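You operate a simulated robot arm through the tools that you are given. There is no shell and no other tool. Be economical: measure what you need, move in short steps, check, and stop when the job is done.

You run a simulated robot arm. Do the job below in one go: nothing can be reset, and whatever is moved stays where it is left.

TASK
Take the meal pack on the right belt and put it away on the top of the sealer table. Then fetch the purple tart tin and set it on the ledge behind the bowls. Then put one of the green tabs from the top of the press table in the teal tart tin. Then put the slate card that says "2 turns" from the top of the press table on the silver square tray. Then take the slate scoop and put it on the top of the exit table. Then put one of the turquoise labels from the top of the sealer table on top of the orange pack. Then push the high drawer shut. The order counts.

The check looks at the end state, three seconds after you hand in, the way a careful person would. Anything else that was tipped, shoved, dropped, spilled or broken makes it a failure.

THE ROBOT
A 7-joint arm with a vacuum gripper on a trunk, on a base that drives. Base frame: it is fixed to the floor where the robot stands at the start and does not move with it; the origin is under the middle of the robot, x ahead of it, y to its left, z up; the surface under the hand at the start is at about z = 1100. Lengths are in mm, angles in degrees, forces in N, time in s.
Its first joint turns from -166.0 to 166.0 degrees. Places, roughly: green tab (4x4x3 cm) [400, -5100, 900]; high drawer [-3800, -3600, 700]; ledge behind the bowls (15x81 cm) [2440, -5220, 880]; meal pack [750, 0, 1000]; orange pack [-750, -5250, 1000]; purple tart tin (6x6x3 cm) [1000, -5000, 900]; slate card [0, -5000, 1000]; slate scoop (8x22x7 cm) [-300, -5200, 900]; square tray (18x25x3 cm) [600, -5100, 900]; teal tart tin (6x6x3 cm) [800, -5100, 900]; top of the exit table [3100, -3500, 900]; top of the sealer table [-4100, -3700, 900]; turquoise label [-4000, -4000, 1000]. Payload 1.06 kg.
Tool frame: the origin (TCP) lies in the middle of the cups' lips, and z points out of the cups. The gripper has 1 cup of 24 mm across, covering 24 by 24 mm (tool x, y); the bellows give 8 mm. With the vacuum on, a cup seals on a smooth face that it is pressed against (1 to 4 N); it does not hold porous or soft things. The pull reaches 23 N.
Orientation is that of the tool frame in the base frame, as a unit quaternion [x, y, z, w]. With the cups facing straight down, the tool's x points along the base's -x, its y along +y and its z along -z.

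THE INTERFACE
- The arm moves only by the tool servo_tool. Its argument "moves" is a list of rows, each a list of 3 entries, a list of its own where there are three numbers: the vacuum: 1 switches it on, 0 off, then the shift along the base's x, y, z in cm, then the turn, a rotation vector about the base's x, y, z in degrees. In form: [[vacuum, [dx, dy, dz], [wx, wy, wz]], ...]. A call has 1 to 8 rows; each row is the pose to reach, as a shift and turn from the pose commanded when the call began. Each row takes 0.2 s and may step no farther than 50 mm and 8.6 degrees from the row before; otherwise, or with a gripper value out of range, the whole call is refused. Where a pose cannot be reached the arm comes as near as it can. A force on the tool above 40 N (or 10 N above the force at the start of the call, whichever is more), or a blocked arm, ends the call early, and 0.2 s more pass. The pull builds up within a second once a cup has sealed. Time passes only in rows, and 0.2 s behind the last, so rows that repeat a pose give it time. It gives the time, the measured TCP pose, the force on the tool (base axes) and the pull of the vacuum at its end, in the units of the frame above (readings bear some noise), with the torque about the TCP (base axes, N m) and any sound that the robot's microphone picked up, and new pictures: "views" is both (left out), scene, wrist or none.
- Cameras (640 x 400 px; columns grow to the right, rows downward): "scene" is now at [185.5, 175.9, 1505]; the picture's right is [-0.38, -0.93, 0.00], its down [-0.38, 0.15, -0.91] and it looks along [0.84, -0.34, -0.41] (base axes); focal length 262 px, centre (320, 200). "wrist" rides on the gripper at [78, 19, -96] in the tool frame; the picture's right is [-0.24, 0.97, 0.00], its down [-0.71, -0.17, -0.68] and it looks along [-0.67, -0.16, 0.73] (tool axes); focal length 243 px, centre (320, 200). There is no depth. A picture from a camera that has moved, and an enlarged one, comes with that camera's place and axes in the base frame and with its lens.
- base_move(legs): drives the robot by 1 to 6 legs, each [ahead, left, turn to the left] in mm, mm and degrees, along the robot's own axes; the way and the turn of a leg run together, so that a leg with both is an arc; at most 1500 mm and 180 degrees a leg. The arm and the cameras ride along, it lands a little off, and it stops where it bumps. It gives what a move gives, and a new picture of the scene camera.
- pan_tilt(pan, tilt): turns the head with the scene camera to pan (to the left, within 120 degrees either way) and tilt (down, from -29 to 69), counted from straight ahead of the robot. It gives what a move gives, and a new picture of the scene camera.
- enlarge(camera, box): a new picture of the part [left, top, right, bottom] of that camera's present view, enlarged. The clock stands still meanwhile.
- close_job(): hands the job in; it is judged then, once.

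Go step by step. Nothing tells you exact positions but the pictures and the camera data: compare them with the known pose of the tool, close in by small moves and look again before you grip or let go. The budget is 196 turns and 260 pictures, counting those below and the enlarged ones. Unless the task says otherwise, let go and move clear before handing in.

The tools are called as a command line: name --argument value ..., lists and objects as JSON in quotes. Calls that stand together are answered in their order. servo_tool: Moves the arm, as the interface text tells. Its arguments: {"type":"object","properties":{"moves":{"type":"array","items":{"type":"array"}},"views":{"type":"string","enum":["both","scene","wrist","none"]}},"required":["moves"]} The other tools are called the same way: base_move (legs) drives the base; pan_tilt (pan, tilt) turns the head that bears the scene camera; enlarge (camera, box) takes an enlarged picture of a part of a camera's view; close_job () hands the job in.

At the start:

```text
t: 0.0
ee_pos: [585.2, -75.4, 1333.5]
tcp_rot: [0.0, 1.0, 0.0, 0.0]
wrist_force: [1.1, -0.1, 0.4]
moment: [0.02, -0.01, 0.0]
pull: 0.0
robot x, y, heading: [-3.1, 0.4, -0.2]
head pan, tilt: [-22.1, 24.3]
```

scene: 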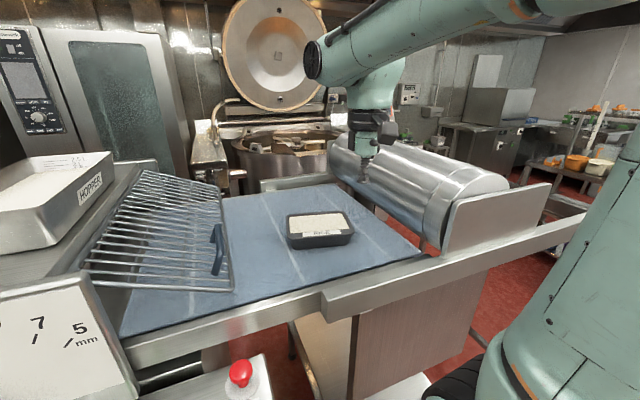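
wrist: 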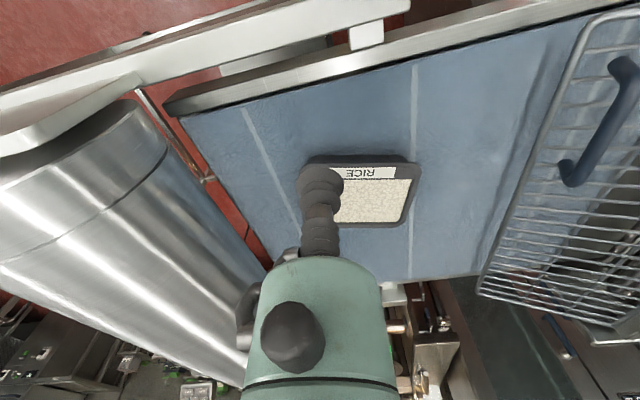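

I see a black RICE pack on the blue belt ahead, near the expected meal-pack place. I look closer at it before doing anything.

enlarge --camera "scene" --box '[240, 170, 400, 270]'

pan_tilt --pan -70 --tilt 20

```text
4.00 times, centred on (320, 220) of scene
camera zoom: at [185.5, 175.9, 1505.0], right [-0.38, -0.93, 0.0], down [-0.38, 0.15, -0.91], along [0.84, -0.34, -0.41], focal length 1050 px, centre (320, 120)
```

zoom: 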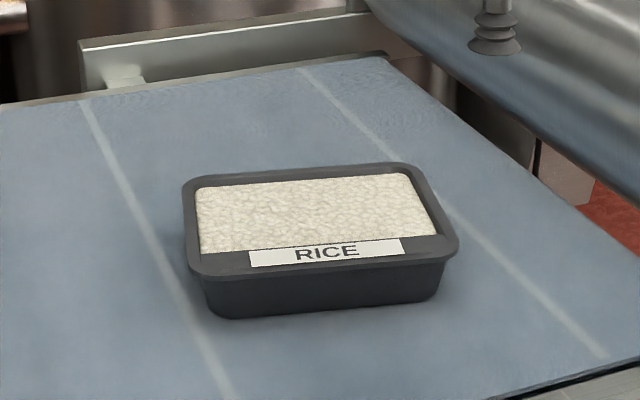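

```text
t: 1.2
ee_pos: [585.3, -75.4, 1333.0]
tcp_rot: [0.0, 1.0, 0.0, -0.001]
wrist_force: [0.1, -0.2, 0.0]
moment: [-0.03, -0.02, 0.01]
pull: 0.1
robot x, y, heading: [-0.6, -3.8, -0.1]
head pan, tilt: [-70.0, 20.0]
camera scene: at [131.9, 123.1, 1512.0], right [-0.94, -0.34, 0.0], down [-0.12, 0.32, -0.94], along [0.32, -0.88, -0.34], focal length 262 px, centre (320, 200)
```

scene: 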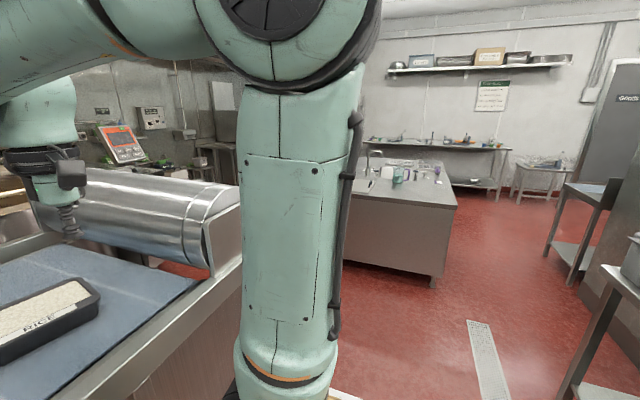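

The RICE pack triangulates to about (775, -58, 1140). I go over it and down to roughly 1200, then look again.

servo_tool --moves '[[0, [4.5, 0.4, 0], [0, 0, 0]], [0, [9, 0.9, 0], [0, 0, 0]], [0, [13.5, 1.3, -1], [0, 0, 0]], [0, [17, 1.7, -4], [0, 0, 0]], [0, [19, 1.7, -8], [0, 0, 0]], [0, [19, 1.7, -12], [0, 0, 0]], [0, [19, 1.7, -12], [0, 0, 0]]]' --views "wrist"

pan_tilt --pan -20 --tilt 28

```text
t: 2.8
ee_pos: [773.3, -56.9, 1213.7]
tcp_rot: [-0.001, 1.0, 0.0, 0.0]
wrist_force: [0.1, -1.2, 0.0]
moment: [-0.02, -0.02, -0.01]
pull: 0.1
robot x, y, heading: [0.1, 3.5, 0.1]
head pan, tilt: [-70.0, 20.0]
camera wrist: at [694.4, -37.5, 1307.4], right [0.24, 0.97, 0.0], down [0.71, -0.17, 0.69], along [0.67, -0.16, -0.73], focal length 243 px, centre (320, 200)
```

wrist: 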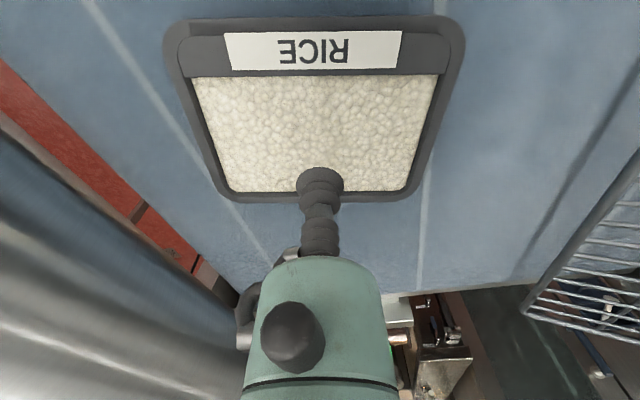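

```text
t: 3.9
ee_pos: [772.9, -57.1, 1213.7]
tcp_rot: [0.0, 1.0, 0.0, 0.0]
wrist_force: [-0.3, -0.6, 0.0]
moment: [0.0, -0.01, -0.04]
pull: 0.1
robot x, y, heading: [3.4, -0.7, 0.0]
head pan, tilt: [-20.0, 28.0]
camera scene: at [185.7, 179.3, 1499.2], right [-0.34, -0.94, 0.0], down [-0.44, 0.16, -0.88], along [0.83, -0.3, -0.47], focal length 262 px, centre (320, 200)
```

scene: 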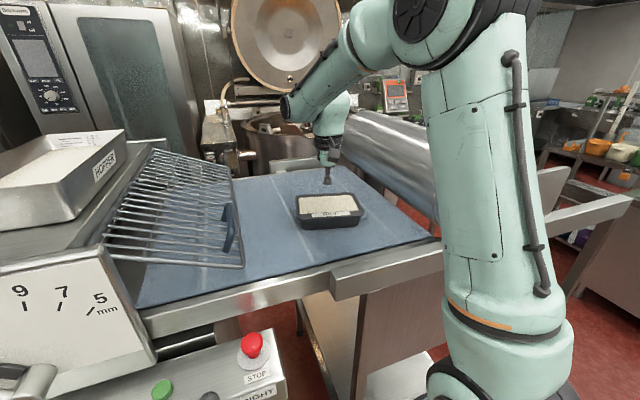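

The pack's centre is about (778, -57), right under the cup, and nothing is moving. I descend gently with vacuum on.

servo_tool --moves '[[1, [0.5, 0, -3], [0, 0, 0]], [1, [0.5, 0, -5], [0, 0, 0]], [1, [0.5, 0, -5.7], [0, 0, 0]], [1, [0.5, 0, -6.2], [0, 0, 0]], [1, [0.5, 0, -6.5], [0, 0, 0]], [1, [0.5, 0, -6.5], [0, 0, 0]]]' --views "wrist"

```text
t: 5.3
ee_pos: [781.6, -57.7, 1149.4]
tcp_rot: [0.0, 1.0, 0.0, 0.0]
wrist_force: [-0.1, -1.2, -0.2]
moment: [-0.02, 0.03, 0.0]
pull: 0.0
robot x, y, heading: [-1.4, 4.1, 0.2]
head pan, tilt: [-20.0, 28.0]
camera wrist: at [700.8, -38.4, 1242.8], right [0.24, 0.97, 0.0], down [0.71, -0.17, 0.68], along [0.67, -0.16, -0.73], focal length 243 px, centre (320, 200)
```

wrist: 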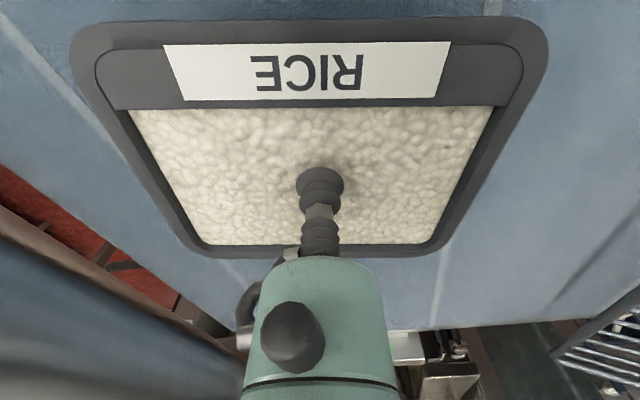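

The cup is centred and a few millimetres above the film. Continue down in small steps.

servo_tool --moves '[[1, [0, 0, -0.3], [0, 0, 0]], [1, [0, 0, -0.6], [0, 0, 0]], [1, [0, 0, -0.9], [0, 0, 0]], [1, [0, 0, -1.2], [0, 0, 0]], [1, [0, 0, -1.2], [0, 0, 0]]]' --views "none"

```text
t: 6.5
ee_pos: [779.6, -57.9, 1136.8]
tcp_rot: [-0.002, 1.0, 0.001, 0.001]
wrist_force: [8.1, 6.0, 18.6]
moment: [-0.09, 0.07, 0.02]
pull: 22.8
robot x, y, heading: [2.7, 1.1, 0.3]
head pan, tilt: [-20.0, 28.0]
```

It sealed with pull 22.8. I lift and check it hangs level.

servo_tool --moves '[[1, [0, 0, 1], [0, 0, 0]], [1, [0, 0, 2], [0, 0, 0]], [1, [0, 0, 4], [0, 0, 0]], [1, [0, 0, 7], [0, 0, 0]], [1, [0, 0, 10], [0, 0, 0]], [1, [0, 0, 14], [0, 0, 0]], [1, [0, 0, 18], [0, 0, 0]], [1, [0, 0, 18], [0, 0, 0]]]'

pan_tilt --pan -110 --tilt 20

pan_tilt --pan 110 --tilt 20

```text
t: 8.3
ee_pos: [779.5, -57.2, 1317.9]
tcp_rot: [-0.001, 1.0, 0.0, 0.0]
wrist_force: [-0.7, -0.3, -3.6]
moment: [0.03, -0.03, 0.0]
pull: 23.3
robot x, y, heading: [0.4, -0.2, 0.1]
head pan, tilt: [-20.0, 28.0]
camera scene: at [185.9, 179.4, 1499.1], right [-0.34, -0.94, 0.0], down [-0.44, 0.16, -0.88], along [0.83, -0.3, -0.47], focal length 262 px, centre (320, 200)
camera wrist: at [699.7, -37.7, 1411.4], right [0.24, 0.97, 0.0], down [0.71, -0.17, 0.68], along [0.67, -0.16, -0.73], focal length 243 px, centre (320, 200)
```

scene: 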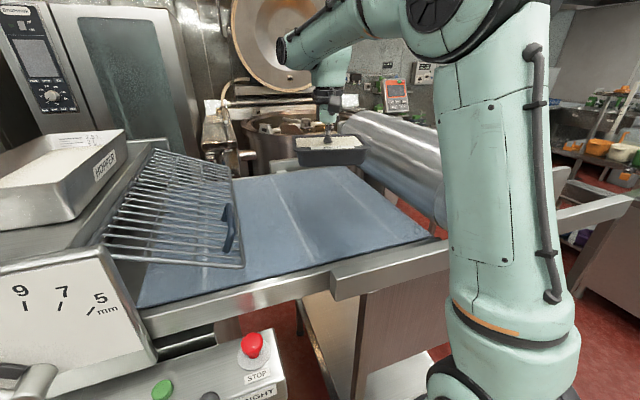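
wrist: 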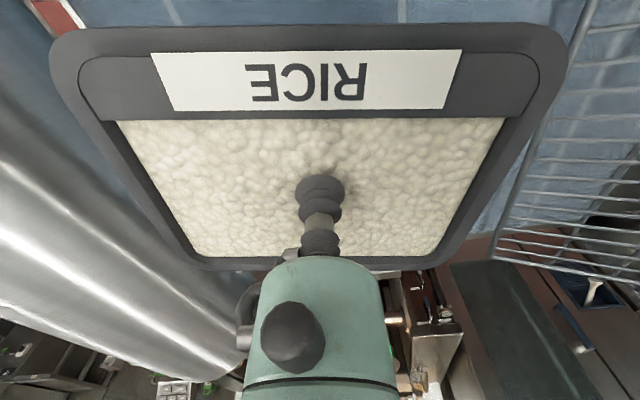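

```text
t: 10.0
ee_pos: [778.7, -56.3, 1316.2]
tcp_rot: [0.001, 1.0, 0.0, 0.0]
wrist_force: [-0.3, 0.0, -4.3]
moment: [0.03, -0.01, -0.02]
pull: 22.7
robot x, y, heading: [3.1, 1.6, -0.3]
head pan, tilt: [-110.0, 20.0]
camera scene: at [68.3, 123.0, 1512.0], right [-0.94, 0.34, 0.0], down [0.12, 0.32, -0.94], along [-0.32, -0.88, -0.34], focal length 262 px, centre (320, 200)
```

scene: 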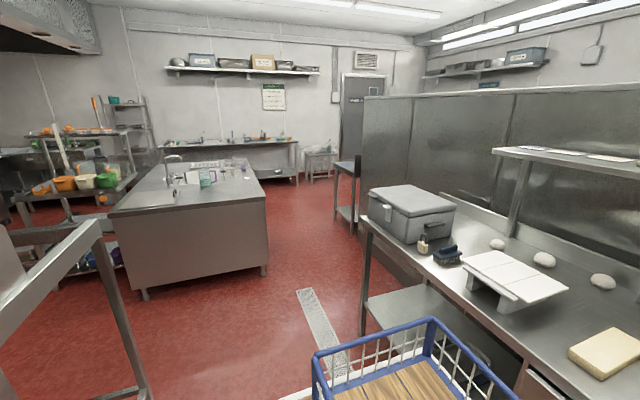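

```text
t: 13.2
ee_pos: [778.6, -57.2, 1317.8]
tcp_rot: [0.0, 1.0, -0.001, 0.0]
wrist_force: [-0.3, -0.3, -4.3]
moment: [0.04, 0.02, 0.01]
pull: 23.5
robot x, y, heading: [-0.2, -0.2, -0.2]
head pan, tilt: [110.0, 20.0]
camera scene: at [68.3, 298.1, 1512.0], right [0.94, 0.34, 0.0], down [0.12, -0.32, -0.94], along [-0.32, 0.88, -0.34], focal length 262 px, centre (320, 200)
```

scene: 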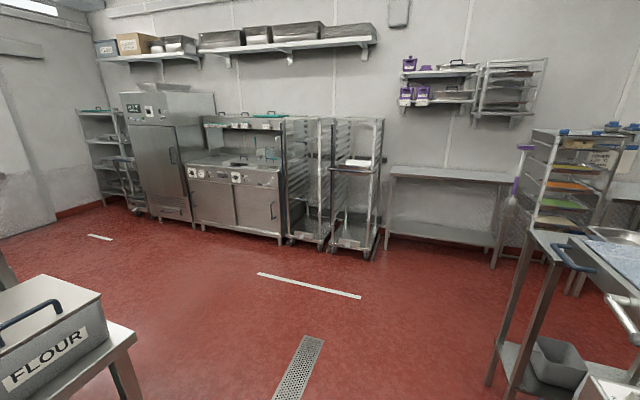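

Pack held well (about 0.4 kg). Now I plan the drive: a blue crate cart stands right-behind, an island sink is at y about -2050. I look lower on that side.

pan_tilt --pan -110 --tilt 55

pan_tilt --pan -60 --tilt 55

```text
t: 16.3
ee_pos: [778.7, -57.3, 1317.2]
tcp_rot: [0.0, 1.0, 0.0, 0.0]
wrist_force: [0.5, -0.8, -3.7]
moment: [0.0, 0.02, -0.01]
pull: 22.7
robot x, y, heading: [3.4, 1.9, -0.0]
head pan, tilt: [-110.0, 55.0]
camera scene: at [75.5, 142.8, 1459.9], right [-0.94, 0.34, 0.0], down [0.28, 0.77, -0.57], along [-0.2, -0.54, -0.82], focal length 262 px, centre (320, 200)
```

scene: 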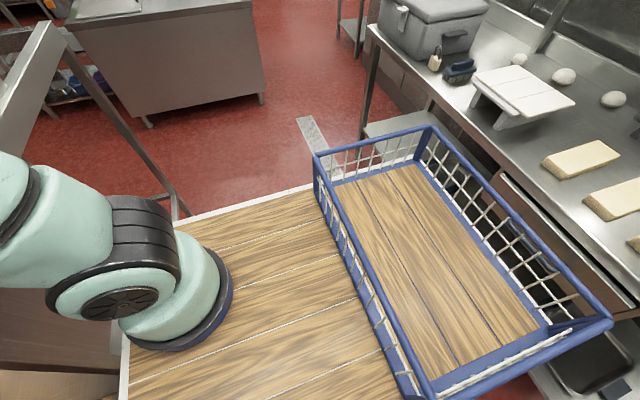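

```text
t: 17.5
ee_pos: [778.1, -56.9, 1315.7]
tcp_rot: [0.001, 1.0, 0.0, 0.0]
wrist_force: [0.5, -0.1, -4.1]
moment: [-0.01, 0.02, 0.08]
pull: 22.7
robot x, y, heading: [0.1, -3.2, 0.4]
head pan, tilt: [-60.0, 55.0]
camera scene: at [136.1, 148.1, 1459.9], right [-0.87, -0.5, 0.0], down [-0.41, 0.71, -0.57], along [0.29, -0.5, -0.82], focal length 262 px, centre (320, 200)
```

scene: 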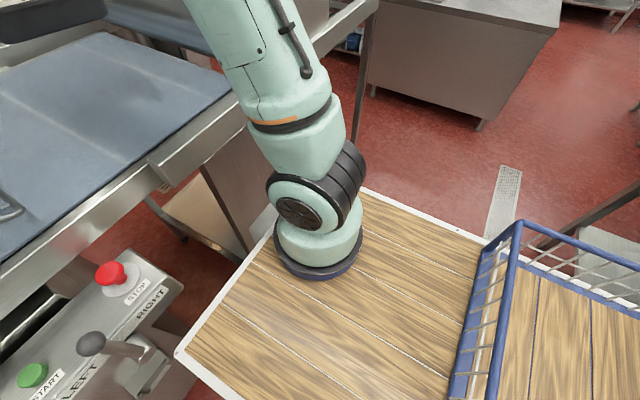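

The wooden deck with the blue basket is the robot itself; the aisle runs toward -y. I retract the arm, then slide right out of the belt bay.

servo_tool --moves '[[1, [-4, 0, 1], [0, 0, 0]], [1, [-8.5, 0, 2], [0, 0, 0]], [1, [-13, 0, 3], [0, 0, 0]], [1, [-17.5, 0, 4], [0, 0, 0]], [1, [-22, 0, 4], [0, 0, 0]], [1, [-26, 0, 4], [0, 0, 0]], [1, [-28, 0, 4], [0, 0, 0]], [1, [-28, 0, 4], [0, 0, 0]]]' --views "scene"

pan_tilt --pan -110 --tilt 15

base_move --legs '[[0, -700, 0], [0, -700, 0]]'

```text
t: 19.3
ee_pos: [500.4, -57.8, 1354.1]
tcp_rot: [0.001, 1.0, 0.0, 0.0]
wrist_force: [0.0, -0.4, -3.7]
moment: [0.04, -0.02, -0.04]
pull: 23.3
robot x, y, heading: [-1.7, -0.6, -0.0]
head pan, tilt: [-60.0, 55.0]
camera scene: at [136.2, 148.1, 1459.9], right [-0.87, -0.5, 0.0], down [-0.41, 0.71, -0.57], along [0.29, -0.5, -0.82], focal length 262 px, centre (320, 200)
```

scene: 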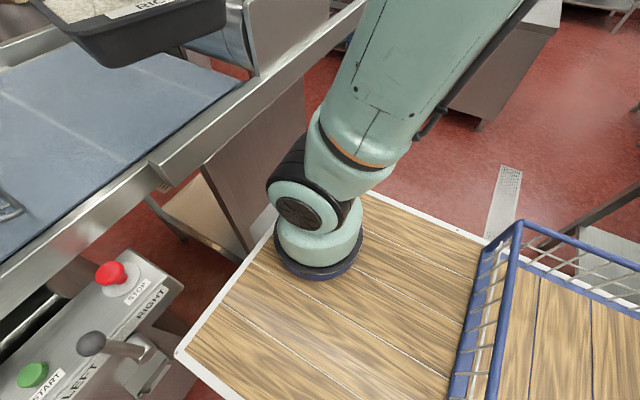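

```text
t: 20.5
ee_pos: [500.0, -58.4, 1354.9]
tcp_rot: [-0.002, 1.0, 0.0, 0.001]
wrist_force: [-0.3, 0.0, -3.7]
moment: [0.06, 0.02, 0.02]
pull: 22.6
robot x, y, heading: [2.5, 2.8, 0.1]
head pan, tilt: [-110.0, 15.0]
camera scene: at [68.2, 122.8, 1520.1], right [-0.94, 0.34, 0.0], down [0.09, 0.24, -0.97], along [-0.33, -0.91, -0.26], focal length 262 px, centre (320, 200)
```

scene: 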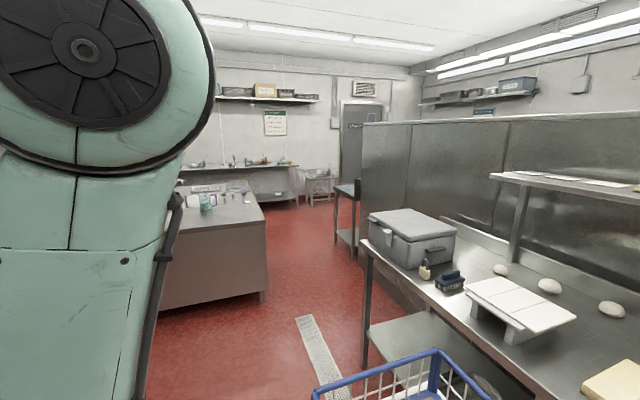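

```text
t: 27.6
ee_pos: [480.2, -1429.4, 1355.2]
tcp_rot: [0.012, 1.0, 0.0, 0.0]
wrist_force: [0.3, -0.2, -4.3]
moment: [0.06, 0.04, -0.01]
pull: 22.6
robot x, y, heading: [-20.1, -1356.9, -1.4]
head pan, tilt: [-110.0, 15.0]
camera scene: at [52.8, -1237.6, 1520.2], right [-0.93, 0.37, 0.0], down [0.09, 0.24, -0.97], along [-0.35, -0.9, -0.26], focal length 262 px, centre (320, 200)
```

scene: 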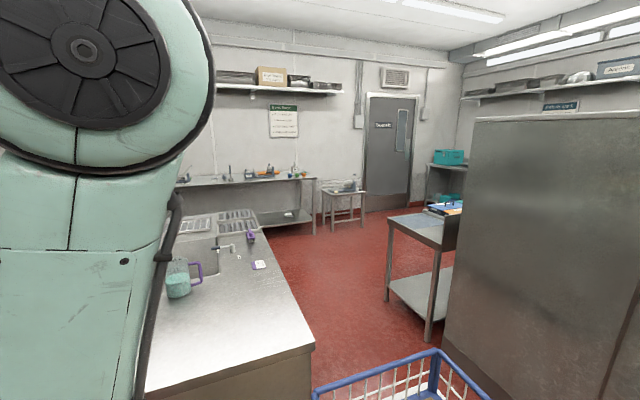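

I'm clear of the bay. I turn to face -y, and line up with the corridor between island and partition, at x about -720.

base_move --legs '[[0, 0, -88.5], [250, -250, 0], [0, -450, 0]]'

pan_tilt --pan -35 --tilt 18

pan_tilt --pan 35 --tilt 18

```text
t: 35.8
ee_pos: [-744.2, -2133.3, 1354.7]
tcp_rot: [0.696, 0.718, 0.0, 0.001]
wrist_force: [-0.4, 1.2, -4.6]
moment: [0.02, -0.08, 0.01]
pull: 23.1
robot x, y, heading: [-699.6, -1629.8, -88.3]
head pan, tilt: [-110.0, 15.0]
camera scene: at [-577.5, -1695.0, 1520.2], right [0.31, 0.95, 0.0], down [0.25, -0.08, -0.97], along [-0.92, 0.3, -0.26], focal length 262 px, centre (320, 200)
```

scene: 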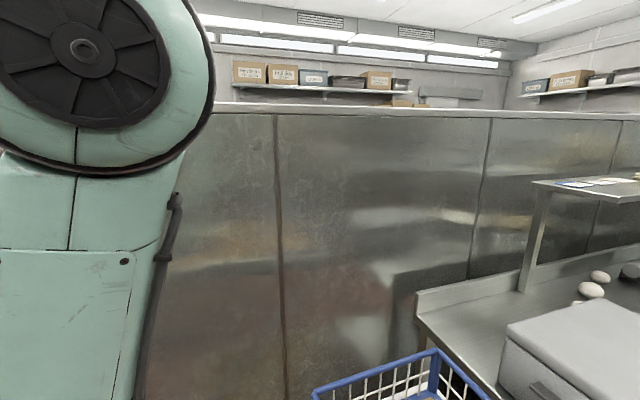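

```text
t: 37.3
ee_pos: [-744.5, -2133.1, 1354.4]
tcp_rot: [0.697, 0.717, 0.0, -0.001]
wrist_force: [0.5, -0.6, -4.3]
moment: [0.02, -0.07, 0.04]
pull: 23.0
robot x, y, heading: [-700.4, -1632.4, -88.4]
head pan, tilt: [-35.0, 18.0]
camera scene: at [-539.9, -1802.2, 1515.3], right [-0.84, 0.55, 0.0], down [0.17, 0.26, -0.95], along [-0.52, -0.8, -0.31], focal length 262 px, centre (320, 200)
```

scene: 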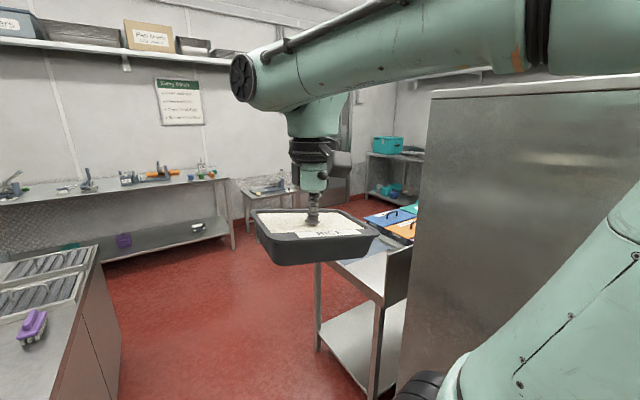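

```text
t: 38.7
ee_pos: [-743.1, -2133.1, 1353.6]
tcp_rot: [0.696, 0.718, -0.001, 0.0]
wrist_force: [0.0, 0.3, -3.4]
moment: [0.03, -0.04, -0.05]
pull: 22.9
robot x, y, heading: [-702.5, -1631.3, -88.5]
head pan, tilt: [35.0, 18.0]
camera scene: at [-432.9, -1798.9, 1515.3], right [-0.8, -0.6, 0.0], down [-0.18, 0.25, -0.95], along [0.57, -0.76, -0.31], focal length 262 px, centre (320, 200)
```

scene: 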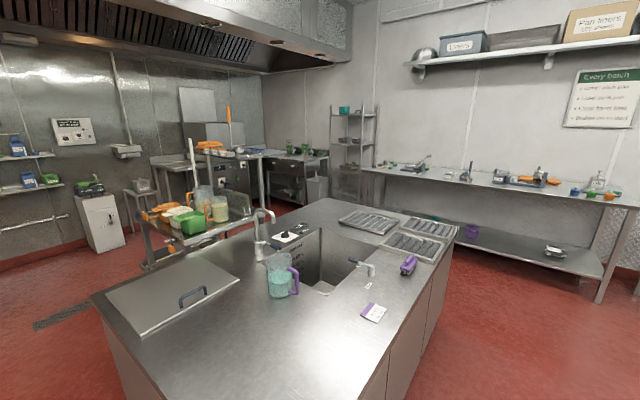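

The corridor is clear. I drive ahead to y about -3450 and look toward the sealer table on the right (-x).

base_move --legs '[[1000, 0, -1], [820, 0, 0]]'

pan_tilt --pan -80 --tilt 18

pan_tilt --pan -40 --tilt 18

```text
t: 47.7
ee_pos: [-745.5, -3910.6, 1354.0]
tcp_rot: [0.713, 0.702, 0.0, -0.001]
wrist_force: [-0.1, 0.8, -3.6]
moment: [-0.02, -0.04, 0.0]
pull: 22.5
robot x, y, heading: [-679.5, -3411.0, -90.8]
head pan, tilt: [35.0, 18.0]
camera scene: at [-419.9, -3590.7, 1515.3], right [-0.83, -0.56, 0.0], down [-0.17, 0.26, -0.95], along [0.54, -0.79, -0.31], focal length 262 px, centre (320, 200)
```

scene: 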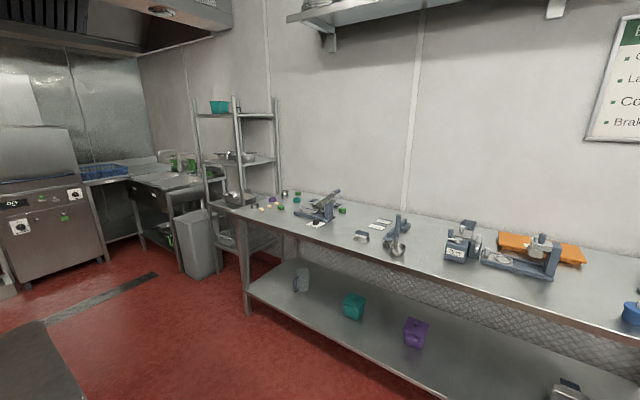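

```text
t: 49.6
ee_pos: [-745.7, -3911.4, 1354.0]
tcp_rot: [0.712, 0.702, 0.0, 0.0]
wrist_force: [0.4, -0.9, -3.4]
moment: [-0.03, -0.04, -0.02]
pull: 23.0
robot x, y, heading: [-679.6, -3414.2, -90.7]
head pan, tilt: [-80.0, 18.0]
camera scene: at [-564.5, -3528.6, 1515.3], right [-0.16, 0.99, 0.0], down [0.3, 0.05, -0.95], along [-0.94, -0.15, -0.31], focal length 262 px, centre (320, 200)
```

scene: 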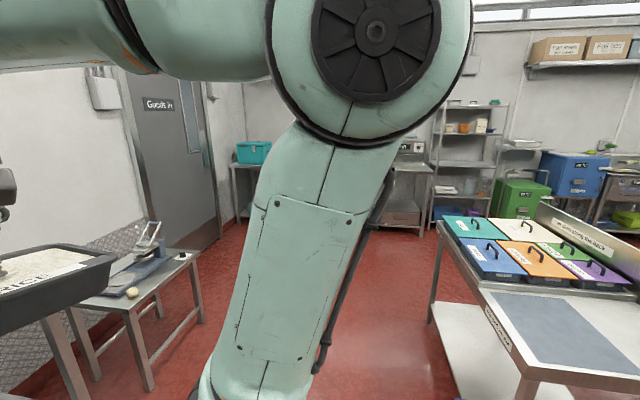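

```text
t: 50.7
ee_pos: [-746.4, -3910.9, 1353.6]
tcp_rot: [0.712, 0.702, 0.0, 0.0]
wrist_force: [0.1, -0.2, -4.0]
moment: [0.0, -0.08, 0.01]
pull: 22.8
robot x, y, heading: [-678.8, -3412.2, -90.8]
head pan, tilt: [-40.0, 18.0]
camera scene: at [-533.4, -3584.2, 1515.3], right [-0.76, 0.65, 0.0], down [0.2, 0.23, -0.95], along [-0.62, -0.72, -0.31], focal length 262 px, centre (320, 200)
```

scene: 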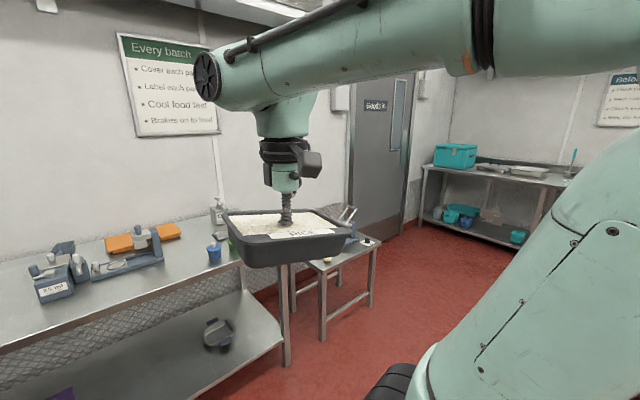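

The sealer table must be at the far end in -x. I turn to face -x and drive along the lane at y about -3700.

base_move --legs '[[0, 0, -89], [1000, 300, 0], [500, 0, 0]]'

pan_tilt --pan -25 --tilt 20

pan_tilt --pan 25 --tilt 20

```text
t: 62.5
ee_pos: [-2698.2, -3691.4, 1353.6]
tcp_rot: [1.0, 0.006, -0.001, 0.0]
wrist_force: [-0.1, 0.3, -3.7]
moment: [-0.02, 0.0, 0.01]
pull: 23.0
robot x, y, heading: [-2196.3, -3741.6, -179.0]
head pan, tilt: [-40.0, 18.0]
camera scene: at [-2366.3, -3894.4, 1515.3], right [0.63, 0.77, 0.0], down [0.24, -0.2, -0.95], along [-0.74, 0.6, -0.31], focal length 262 px, centre (320, 200)
```

scene: 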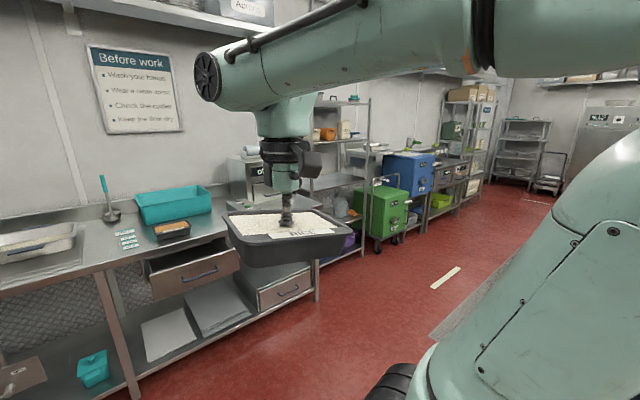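

```text
t: 63.2
ee_pos: [-2698.5, -3690.5, 1355.9]
tcp_rot: [1.0, 0.006, 0.0, 0.001]
wrist_force: [0.0, -0.2, -5.0]
moment: [-0.05, 0.0, -0.02]
pull: 23.3
robot x, y, heading: [-2197.7, -3741.1, -179.3]
head pan, tilt: [-25.0, 20.0]
camera scene: at [-2378.9, -3915.1, 1512.0], right [0.41, 0.91, 0.0], down [0.31, -0.14, -0.94], along [-0.86, 0.39, -0.34], focal length 262 px, centre (320, 200)
```

scene: 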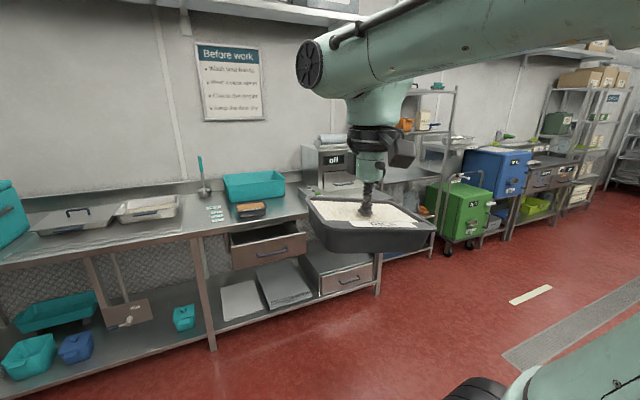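

```text
t: 64.4
ee_pos: [-2697.6, -3690.8, 1353.7]
tcp_rot: [1.0, 0.006, 0.001, 0.0]
wrist_force: [0.9, 0.0, -3.8]
moment: [-0.02, 0.0, -0.04]
pull: 23.3
robot x, y, heading: [-2200.3, -3743.2, -179.3]
head pan, tilt: [25.0, 20.0]
camera scene: at [-2377.9, -3993.8, 1512.0], right [-0.43, 0.9, 0.0], down [0.31, 0.15, -0.94], along [-0.85, -0.41, -0.34], focal length 262 px, centre (320, 200)
```

scene: 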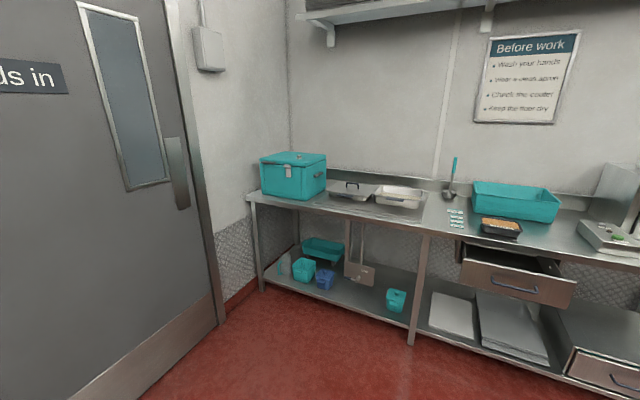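

I can see the sealer table: turquoise labels near (-4010,-3900), a pack already there near (-3920,-3690), the high drawer open below. I drive closer for a good look at the top.

base_move --legs '[[700, 100, -1]]'

pan_tilt --pan -12 --tilt 35

pan_tilt --pan 25 --tilt 30

```text
t: 68.2
ee_pos: [-3379.2, -3784.3, 1354.4]
tcp_rot: [1.0, -0.004, 0.0, 0.0]
wrist_force: [0.0, 0.4, -4.5]
moment: [-0.05, -0.02, -0.01]
pull: 22.5
robot x, y, heading: [-2879.1, -3848.3, 179.5]
head pan, tilt: [25.0, 20.0]
camera scene: at [-3066.5, -4094.5, 1512.0], right [-0.41, 0.91, 0.0], down [0.31, 0.14, -0.94], along [-0.86, -0.39, -0.34], focal length 262 px, centre (320, 200)
```

scene: 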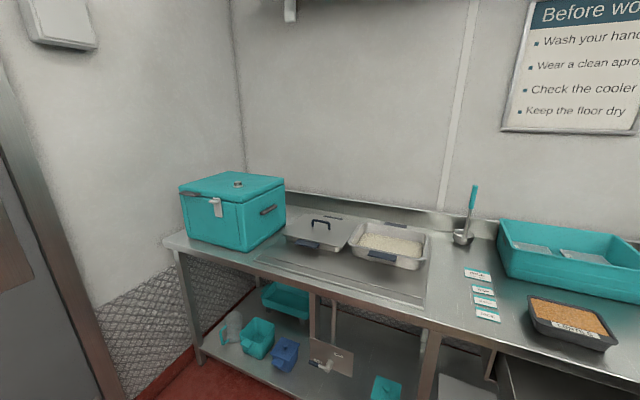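

```text
t: 69.2
ee_pos: [-3379.7, -3784.7, 1355.2]
tcp_rot: [1.0, -0.005, 0.0, -0.001]
wrist_force: [0.1, 0.6, -3.4]
moment: [-0.06, 0.0, -0.03]
pull: 22.9
robot x, y, heading: [-2881.5, -3847.2, 179.6]
head pan, tilt: [-12.0, 35.0]
camera scene: at [-3067.7, -4036.9, 1488.2], right [0.22, 0.98, 0.0], down [0.56, -0.12, -0.82], along [-0.8, 0.18, -0.57], focal length 262 px, centre (320, 200)
```

scene: 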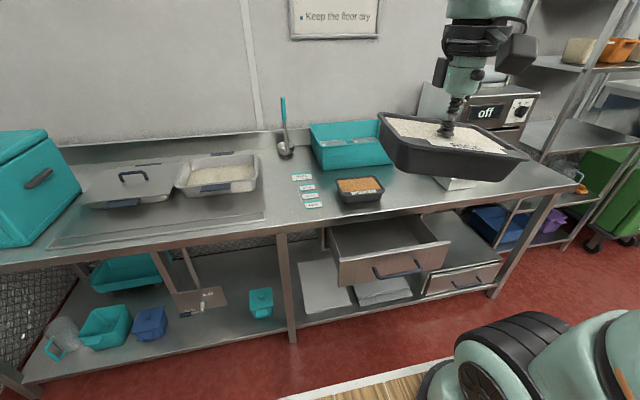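

```text
t: 70.3
ee_pos: [-3379.9, -3785.0, 1353.9]
tcp_rot: [1.0, -0.004, 0.0, 0.0]
wrist_force: [0.9, -0.5, -4.5]
moment: [-0.03, 0.0, 0.02]
pull: 23.1
robot x, y, heading: [-2877.7, -3848.6, 179.2]
head pan, tilt: [25.0, 30.0]
camera scene: at [-3064.1, -4093.3, 1496.0], right [-0.41, 0.91, 0.0], down [0.46, 0.21, -0.87], along [-0.79, -0.36, -0.5], focal length 262 px, centre (320, 200)
```

scene: 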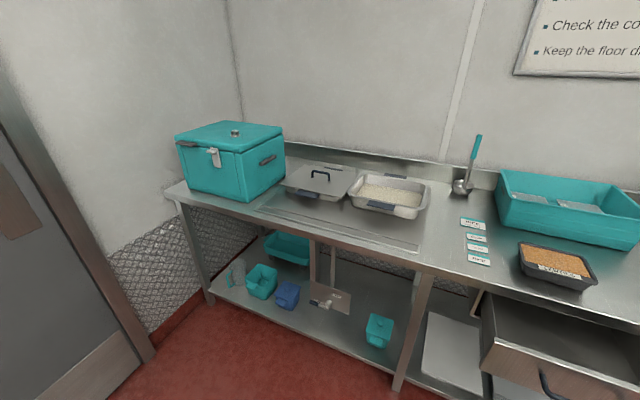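

The free area is between the brown pack and the sealer machine, near (-3850,-3455). I slide right about 300 to face it and look.

base_move --legs '[[0, -300, 0]]'

pan_tilt --pan 5 --tilt 35

```text
t: 72.3
ee_pos: [-3379.0, -3478.4, 1354.7]
tcp_rot: [1.0, -0.001, 0.001, 0.0]
wrist_force: [-0.3, 0.5, -3.4]
moment: [-0.04, 0.02, -0.02]
pull: 23.3
robot x, y, heading: [-2876.2, -3538.3, 180.0]
head pan, tilt: [25.0, 30.0]
camera scene: at [-3060.6, -3784.0, 1496.0], right [-0.42, 0.91, 0.0], down [0.45, 0.21, -0.87], along [-0.79, -0.37, -0.5], focal length 262 px, centre (320, 200)
```

scene: 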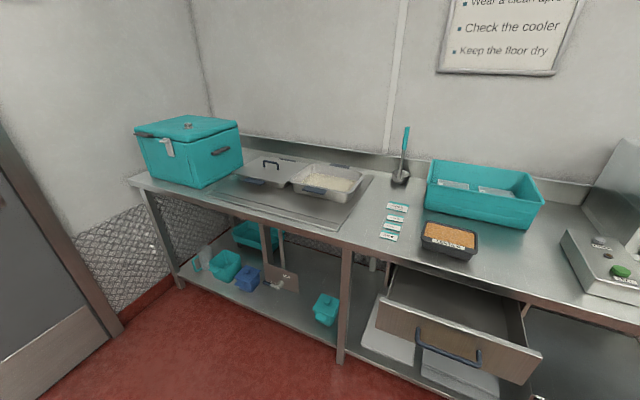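

```text
t: 73.2
ee_pos: [-3378.2, -3477.7, 1355.2]
tcp_rot: [1.0, -0.001, 0.0, 0.0]
wrist_force: [0.8, -0.3, -3.7]
moment: [-0.03, -0.02, 0.01]
pull: 23.2
robot x, y, heading: [-2880.0, -3535.8, 179.9]
head pan, tilt: [5.0, 35.0]
camera scene: at [-3066.3, -3753.6, 1488.2], right [-0.09, 1.0, 0.0], down [0.57, 0.05, -0.82], along [-0.82, -0.07, -0.57], focal length 262 px, centre (320, 200)
```

scene: 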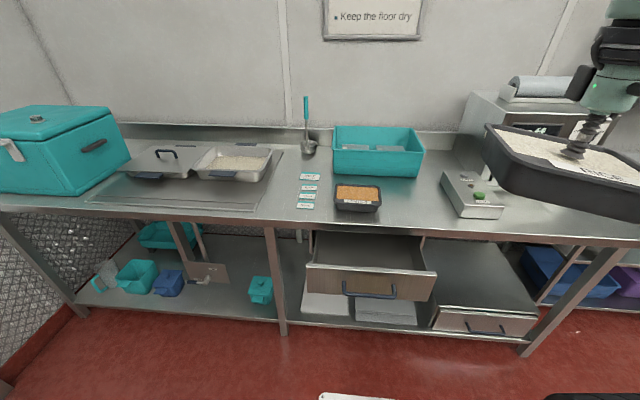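

The gap runs y -3590 to -3340, so I aim for (-3915,-3465) with the pack turned 90° to leave good margins. I drive 150 ahead, then extend and rotate.

base_move --legs '[[150, 0, 0]]'

servo_tool --moves '[[1, [-4.5, 0, 0], [0, 0, 8.5]], [1, [-9, 0, 0], [0, 0, 17]], [1, [-13.5, 0, 0], [0, 0, 25.5]], [1, [-18, 0, 0], [0, 0, 34]], [1, [-22, 0, 0], [0, 0, 42.5]], [1, [-26, 0, -2], [0, 0, 51]], [1, [-30, 0, -4], [0, 0, 59.5]], [1, [-34, 0, -6], [0, 0, 68]]]' --views "both"

```text
t: 74.6
ee_pos: [-3530.9, -3477.9, 1355.7]
tcp_rot: [1.0, -0.001, 0.0, 0.001]
wrist_force: [-0.1, 0.3, -3.2]
moment: [-0.05, -0.04, 0.02]
pull: 22.7
robot x, y, heading: [-3029.0, -3536.6, 179.8]
head pan, tilt: [5.0, 35.0]
camera scene: at [-3218.9, -3753.3, 1488.2], right [-0.09, 1.0, 0.0], down [0.57, 0.05, -0.82], along [-0.82, -0.07, -0.57], focal length 262 px, centre (320, 200)
```

scene: 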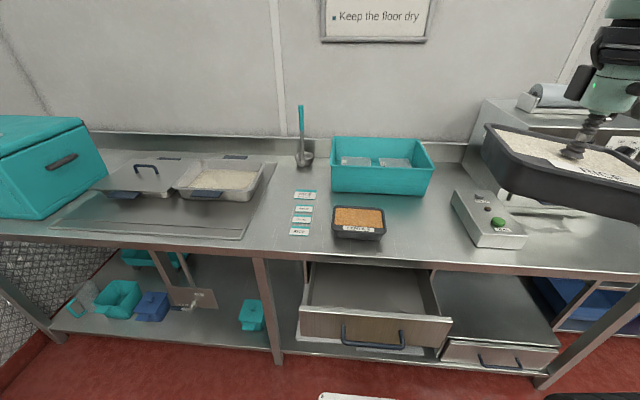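

```text
t: 76.4
ee_pos: [-3870.3, -3475.3, 1296.9]
tcp_rot: [0.829, 0.56, -0.001, -0.001]
wrist_force: [1.0, 0.4, -3.3]
moment: [0.0, -0.02, 0.0]
pull: 22.6
robot x, y, heading: [-3029.8, -3540.7, 179.6]
head pan, tilt: [5.0, 35.0]
camera scene: at [-3218.1, -3753.5, 1488.3], right [-0.09, 1.0, 0.0], down [0.57, 0.05, -0.82], along [-0.82, -0.07, -0.57], focal length 262 px, centre (320, 200)
camera wrist: at [-3823.0, -3410.2, 1389.8], right [0.81, -0.58, 0.0], down [-0.42, -0.59, 0.69], along [-0.4, -0.56, -0.73], focal length 243 px, centre (320, 200)
```

scene: 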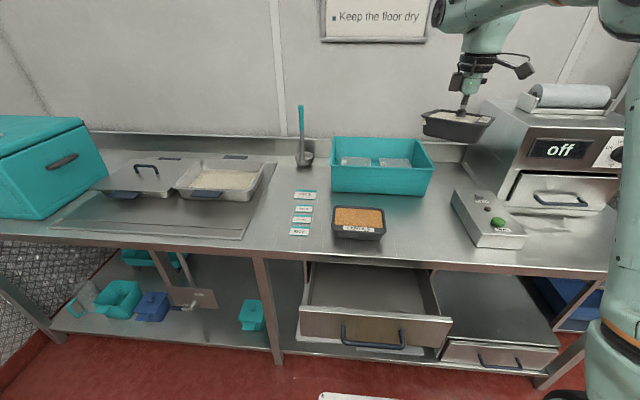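
wrist: 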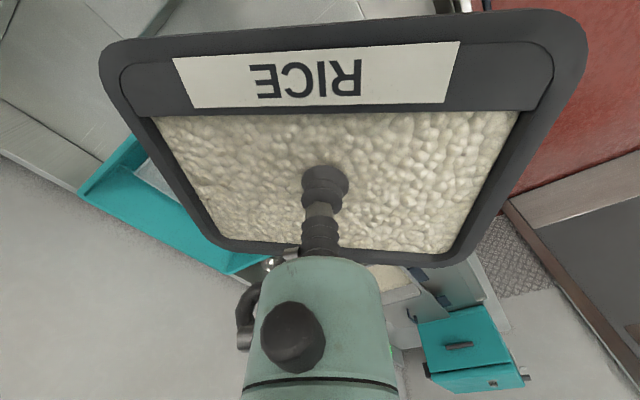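

Rotation is nearly complete; gap centre is (-3915,-3450). I finish the turn, move over it and go down to about 1060.

servo_tool --moves '[[1, [-2, 1, -2], [0, 0, 8]], [1, [-4, 2, -4], [0, 0, 16]], [1, [-4.5, 2.5, -8], [0, 0, 22]], [1, [-4.5, 2.5, -12], [0, 0, 22]], [1, [-4.5, 2.5, -16], [0, 0, 22]], [1, [-4.5, 2.5, -20], [0, 0, 22]], [1, [-4.5, 2.5, -24], [0, 0, 22]], [1, [-4.5, 2.5, -24], [0, 0, 22]]]' --views "both"

```text
t: 78.2
ee_pos: [-3916.7, -3451.2, 1055.2]
tcp_rot: [0.708, 0.707, -0.001, 0.0]
wrist_force: [0.3, 1.2, -4.0]
moment: [0.01, -0.07, -0.04]
pull: 23.1
robot x, y, heading: [-3034.0, -3536.6, 179.7]
head pan, tilt: [5.0, 35.0]
camera scene: at [-3218.9, -3753.4, 1488.2], right [-0.09, 1.0, 0.0], down [0.57, 0.05, -0.82], along [-0.82, -0.07, -0.57], focal length 262 px, centre (320, 200)
camera wrist: at [-3898.5, -3373.8, 1150.2], right [0.97, -0.24, 0.0], down [-0.17, -0.71, 0.68], along [-0.16, -0.67, -0.73], focal length 243 px, centre (320, 200)
```

scene: 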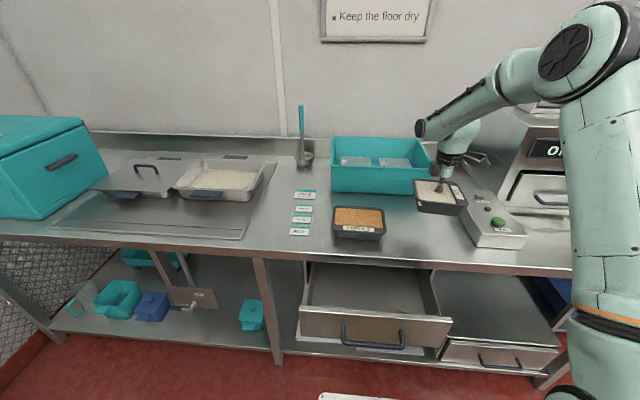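
wrist: 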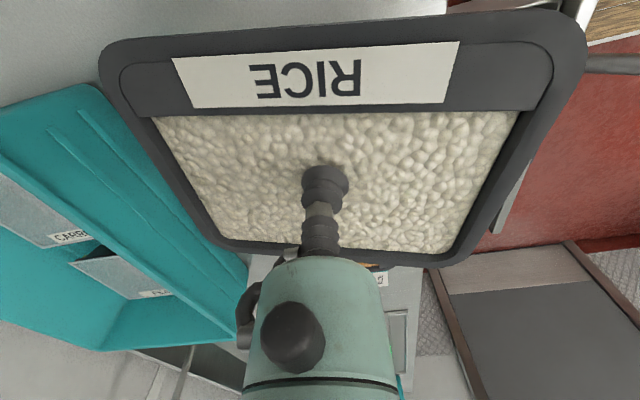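

The pack hovers about 110 above the top. I zoom in to check clearances on both sides.

enlarge --camera "scene" --box '[360, 140, 520, 240]'

servo_tool --moves '[[1, [0, 0, -3], [0, 0, 0]], [1, [0, 0, -6], [0, 0, 0]], [1, [0, 0, -6], [0, 0, 0]]]' --views "none"

enlarge --camera "scene" --box '[360, 140, 520, 240]'

```text
4.00 times, centred on (440, 190) of scene
camera zoom: at [-3218.9, -3753.4, 1488.2], right [-0.09, 1.0, 0.0], down [0.57, 0.05, -0.82], along [-0.82, -0.07, -0.57], focal length 1050 px, centre (-160, 240)
```

zoom: 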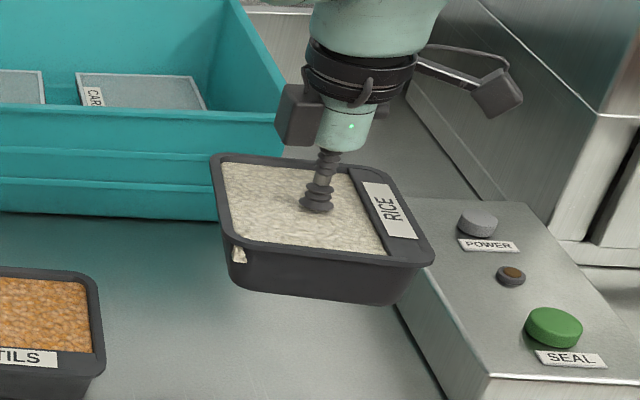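

```text
t: 79.0
ee_pos: [-3914.4, -3452.6, 993.9]
tcp_rot: [0.708, 0.707, 0.0, 0.001]
wrist_force: [0.5, -1.1, -2.8]
moment: [-0.02, -0.04, 0.02]
pull: 22.8
robot x, y, heading: [-3028.4, -3541.3, 180.0]
head pan, tilt: [5.0, 35.0]
```

```text
4.00 times, centred on (440, 190) of scene
camera zoom: at [-3218.9, -3753.4, 1488.2], right [-0.09, 1.0, 0.0], down [0.57, 0.05, -0.82], along [-0.82, -0.07, -0.57], focal length 1050 px, centre (-160, 240)
```

zoom: 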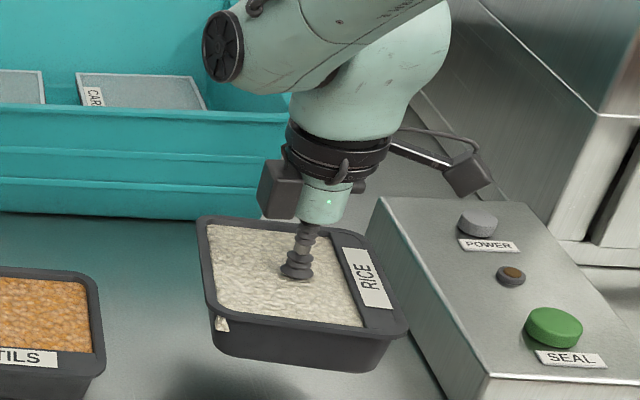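

Clearances are fine. I descend gently until contact.

servo_tool --moves '[[1, [0, 0, -2], [0, 0, 0]], [1, [0, 0, -3.5], [0, 0, 0]], [1, [0, 0, -4.2], [0, 0, 0]], [1, [0, 0, -4.2], [0, 0, 0]]]' --views "none"

enlarge --camera "scene" --box '[360, 140, 520, 240]'

```text
t: 80.0
ee_pos: [-3915.1, -3451.9, 952.8]
tcp_rot: [0.708, 0.706, 0.0, -0.001]
wrist_force: [-0.8, 0.5, -3.0]
moment: [0.0, -0.08, -0.03]
pull: 23.1
robot x, y, heading: [-3033.1, -3537.1, 179.8]
head pan, tilt: [5.0, 35.0]
```

```text
4.00 times, centred on (440, 190) of scene
camera zoom: at [-3219.0, -3753.4, 1488.2], right [-0.09, 1.0, 0.0], down [0.57, 0.05, -0.82], along [-0.82, -0.07, -0.57], focal length 1050 px, centre (-160, 240)
```

zoom: 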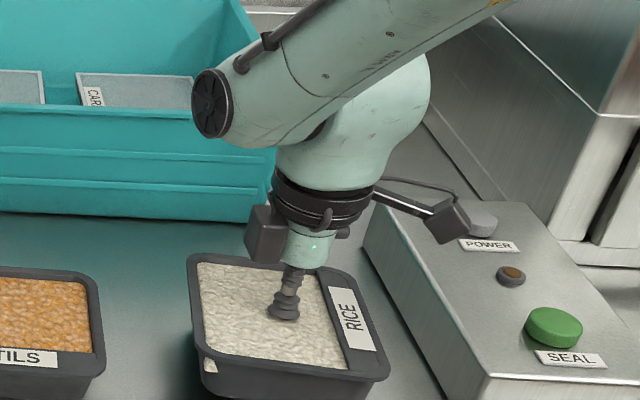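

servo_tool --moves '[[1, [0, 0, -0.3], [0, 0, 0]], [1, [0, 0, -0.6], [0, 0, 0]], [1, [0, 0, -0.9], [0, 0, 0]], [1, [0, 0, -0.9], [0, 0, 0]]]' --views "none"

```text
t: 81.0
ee_pos: [-3915.3, -3453.4, 945.2]
tcp_rot: [0.708, 0.706, 0.0, 0.0]
wrist_force: [0.5, 0.1, -4.1]
moment: [0.0, -0.06, 0.01]
pull: 23.2
robot x, y, heading: [-3030.1, -3538.5, 180.0]
head pan, tilt: [5.0, 35.0]
```

Not touching yet. A few more millimetres.

servo_tool --moves '[[1, [0, 0, -0.25], [0, 0, 0]], [1, [0, 0, -0.5], [0, 0, 0]], [1, [0, 0, -0.75], [0, 0, 0]], [1, [0, 0, -0.75], [0, 0, 0]]]' --views "none"

```text
t: 82.0
ee_pos: [-3915.7, -3452.5, 935.9]
tcp_rot: [0.708, 0.706, -0.001, -0.001]
wrist_force: [-0.1, 0.5, -1.4]
moment: [-0.02, 0.1, 0.04]
pull: 22.4
robot x, y, heading: [-3031.6, -3535.0, 179.8]
head pan, tilt: [5.0, 35.0]
```

The load is partly on the table now. I press a touch more, release and rise.

servo_tool --moves '[[1, [0, 0, -0.2], [0, 0, 0]], [0, [0, 0, -0.2], [0, 0, 0]], [0, [0, 0, -0.2], [0, 0, 0]], [0, [0, 0, -0.2], [0, 0, 0]], [0, [0, 0, -0.2], [0, 0, 0]], [0, [0, 0, 0.5], [0, 0, 0]], [0, [0, 0, 2], [0, 0, 0]], [0, [0, 0, 4], [0, 0, 0]]]' --views "none"

servo_tool --moves '[[0, [0, 0, 5], [0, 0, 0]], [0, [0, 0, 10], [0, 0, 0]], [0, [0, 0, 15], [0, 0, -8]], [0, [0, 0, 20], [0, 0, -16]], [0, [0, 0, 25], [0, 0, -24]], [0, [0, 0, 30], [0, 0, -32]], [0, [4, 0, 32], [0, 0, -40]], [0, [8, 0, 32], [0, 0, -48]]]' --views "scene"

```text
t: 83.8
ee_pos: [-3913.3, -3452.1, 975.8]
tcp_rot: [0.708, 0.706, 0.0, 0.0]
wrist_force: [0.4, 0.3, -0.4]
moment: [-0.02, 0.01, -0.01]
pull: 0.1
robot x, y, heading: [-3026.9, -3537.4, 179.9]
head pan, tilt: [5.0, 35.0]
```

```text
t: 85.6
ee_pos: [-3835.8, -3451.7, 1296.0]
tcp_rot: [0.934, 0.357, 0.001, 0.001]
wrist_force: [-0.2, 0.4, -0.7]
moment: [-0.03, -0.06, -0.02]
pull: 0.1
robot x, y, heading: [-3027.0, -3539.6, 180.1]
head pan, tilt: [5.0, 35.0]
camera scene: at [-3219.5, -3753.3, 1488.1], right [-0.09, 1.0, 0.0], down [0.57, 0.05, -0.82], along [-0.82, -0.07, -0.57], focal length 262 px, centre (320, 200)
```

scene: 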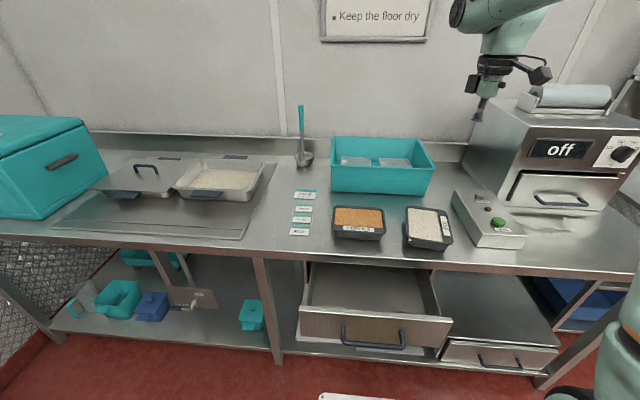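

The rice pack stands neatly on the sealer table. Now I retract the arm and drive back east toward the press table for the purple tin.

servo_tool --moves '[[0, [4.5, 0, 1], [0, 0, -8.4]], [0, [9, 0, 2], [0, 0, -16.8]], [0, [13.5, 0, 3], [0, 0, -25]], [0, [18, 0, 4], [0, 0, -33]], [0, [22.5, 0, 5], [0, 0, -42]], [0, [27, 0, 5], [0, 0, -42]], [0, [30, 0, 5], [0, 0, -42]]]' --views "none"

base_move --legs '[[-400, 100, 0], [-1400, 160, 0], [-330, 0, 0], [0, 0, 90]]'

pan_tilt --pan 60 --tilt 20

```text
refused: row 5 steps farther than a row can; nothing moved
```

```text
t: 100.0
ee_pos: [-1060.7, -4611.0, 1297.1]
tcp_rot: [0.416, 0.909, 0.0, 0.0]
wrist_force: [0.1, 0.2, -0.9]
moment: [0.01, -0.04, -0.01]
pull: 0.0
robot x, y, heading: [-959.1, -3809.3, -91.1]
head pan, tilt: [5.0, 35.0]
camera scene: at [-746.9, -3999.8, 1488.2], right [-1.0, -0.07, 0.0], down [-0.04, 0.57, -0.82], along [0.05, -0.82, -0.57], focal length 262 px, centre (320, 200)
```

scene: 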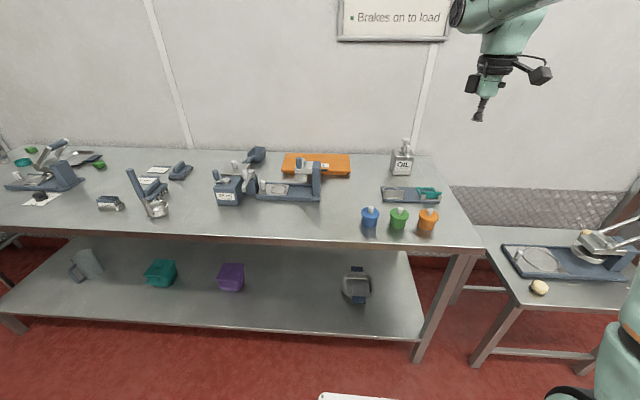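

```text
t: 101.3
ee_pos: [-1061.2, -4612.3, 1296.7]
tcp_rot: [0.417, 0.909, 0.0, 0.0]
wrist_force: [-0.4, 1.0, 0.0]
moment: [-0.04, 0.02, -0.02]
pull: 0.1
robot x, y, heading: [-957.7, -3807.5, -91.3]
head pan, tilt: [60.0, 20.0]
camera scene: at [-673.2, -3960.2, 1512.0], right [-0.52, -0.86, 0.0], down [-0.29, 0.18, -0.94], along [0.8, -0.49, -0.34], focal length 262 px, centre (320, 200)
```

scene: 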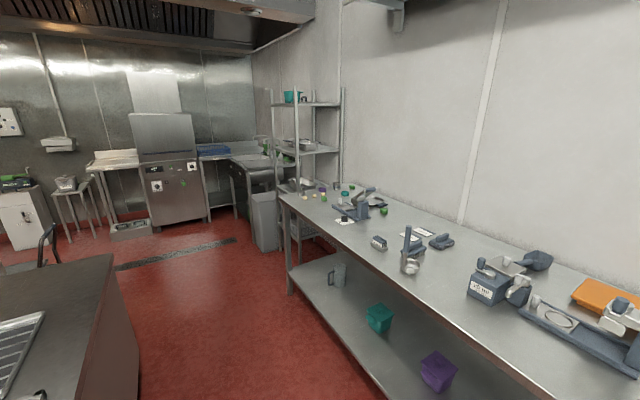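

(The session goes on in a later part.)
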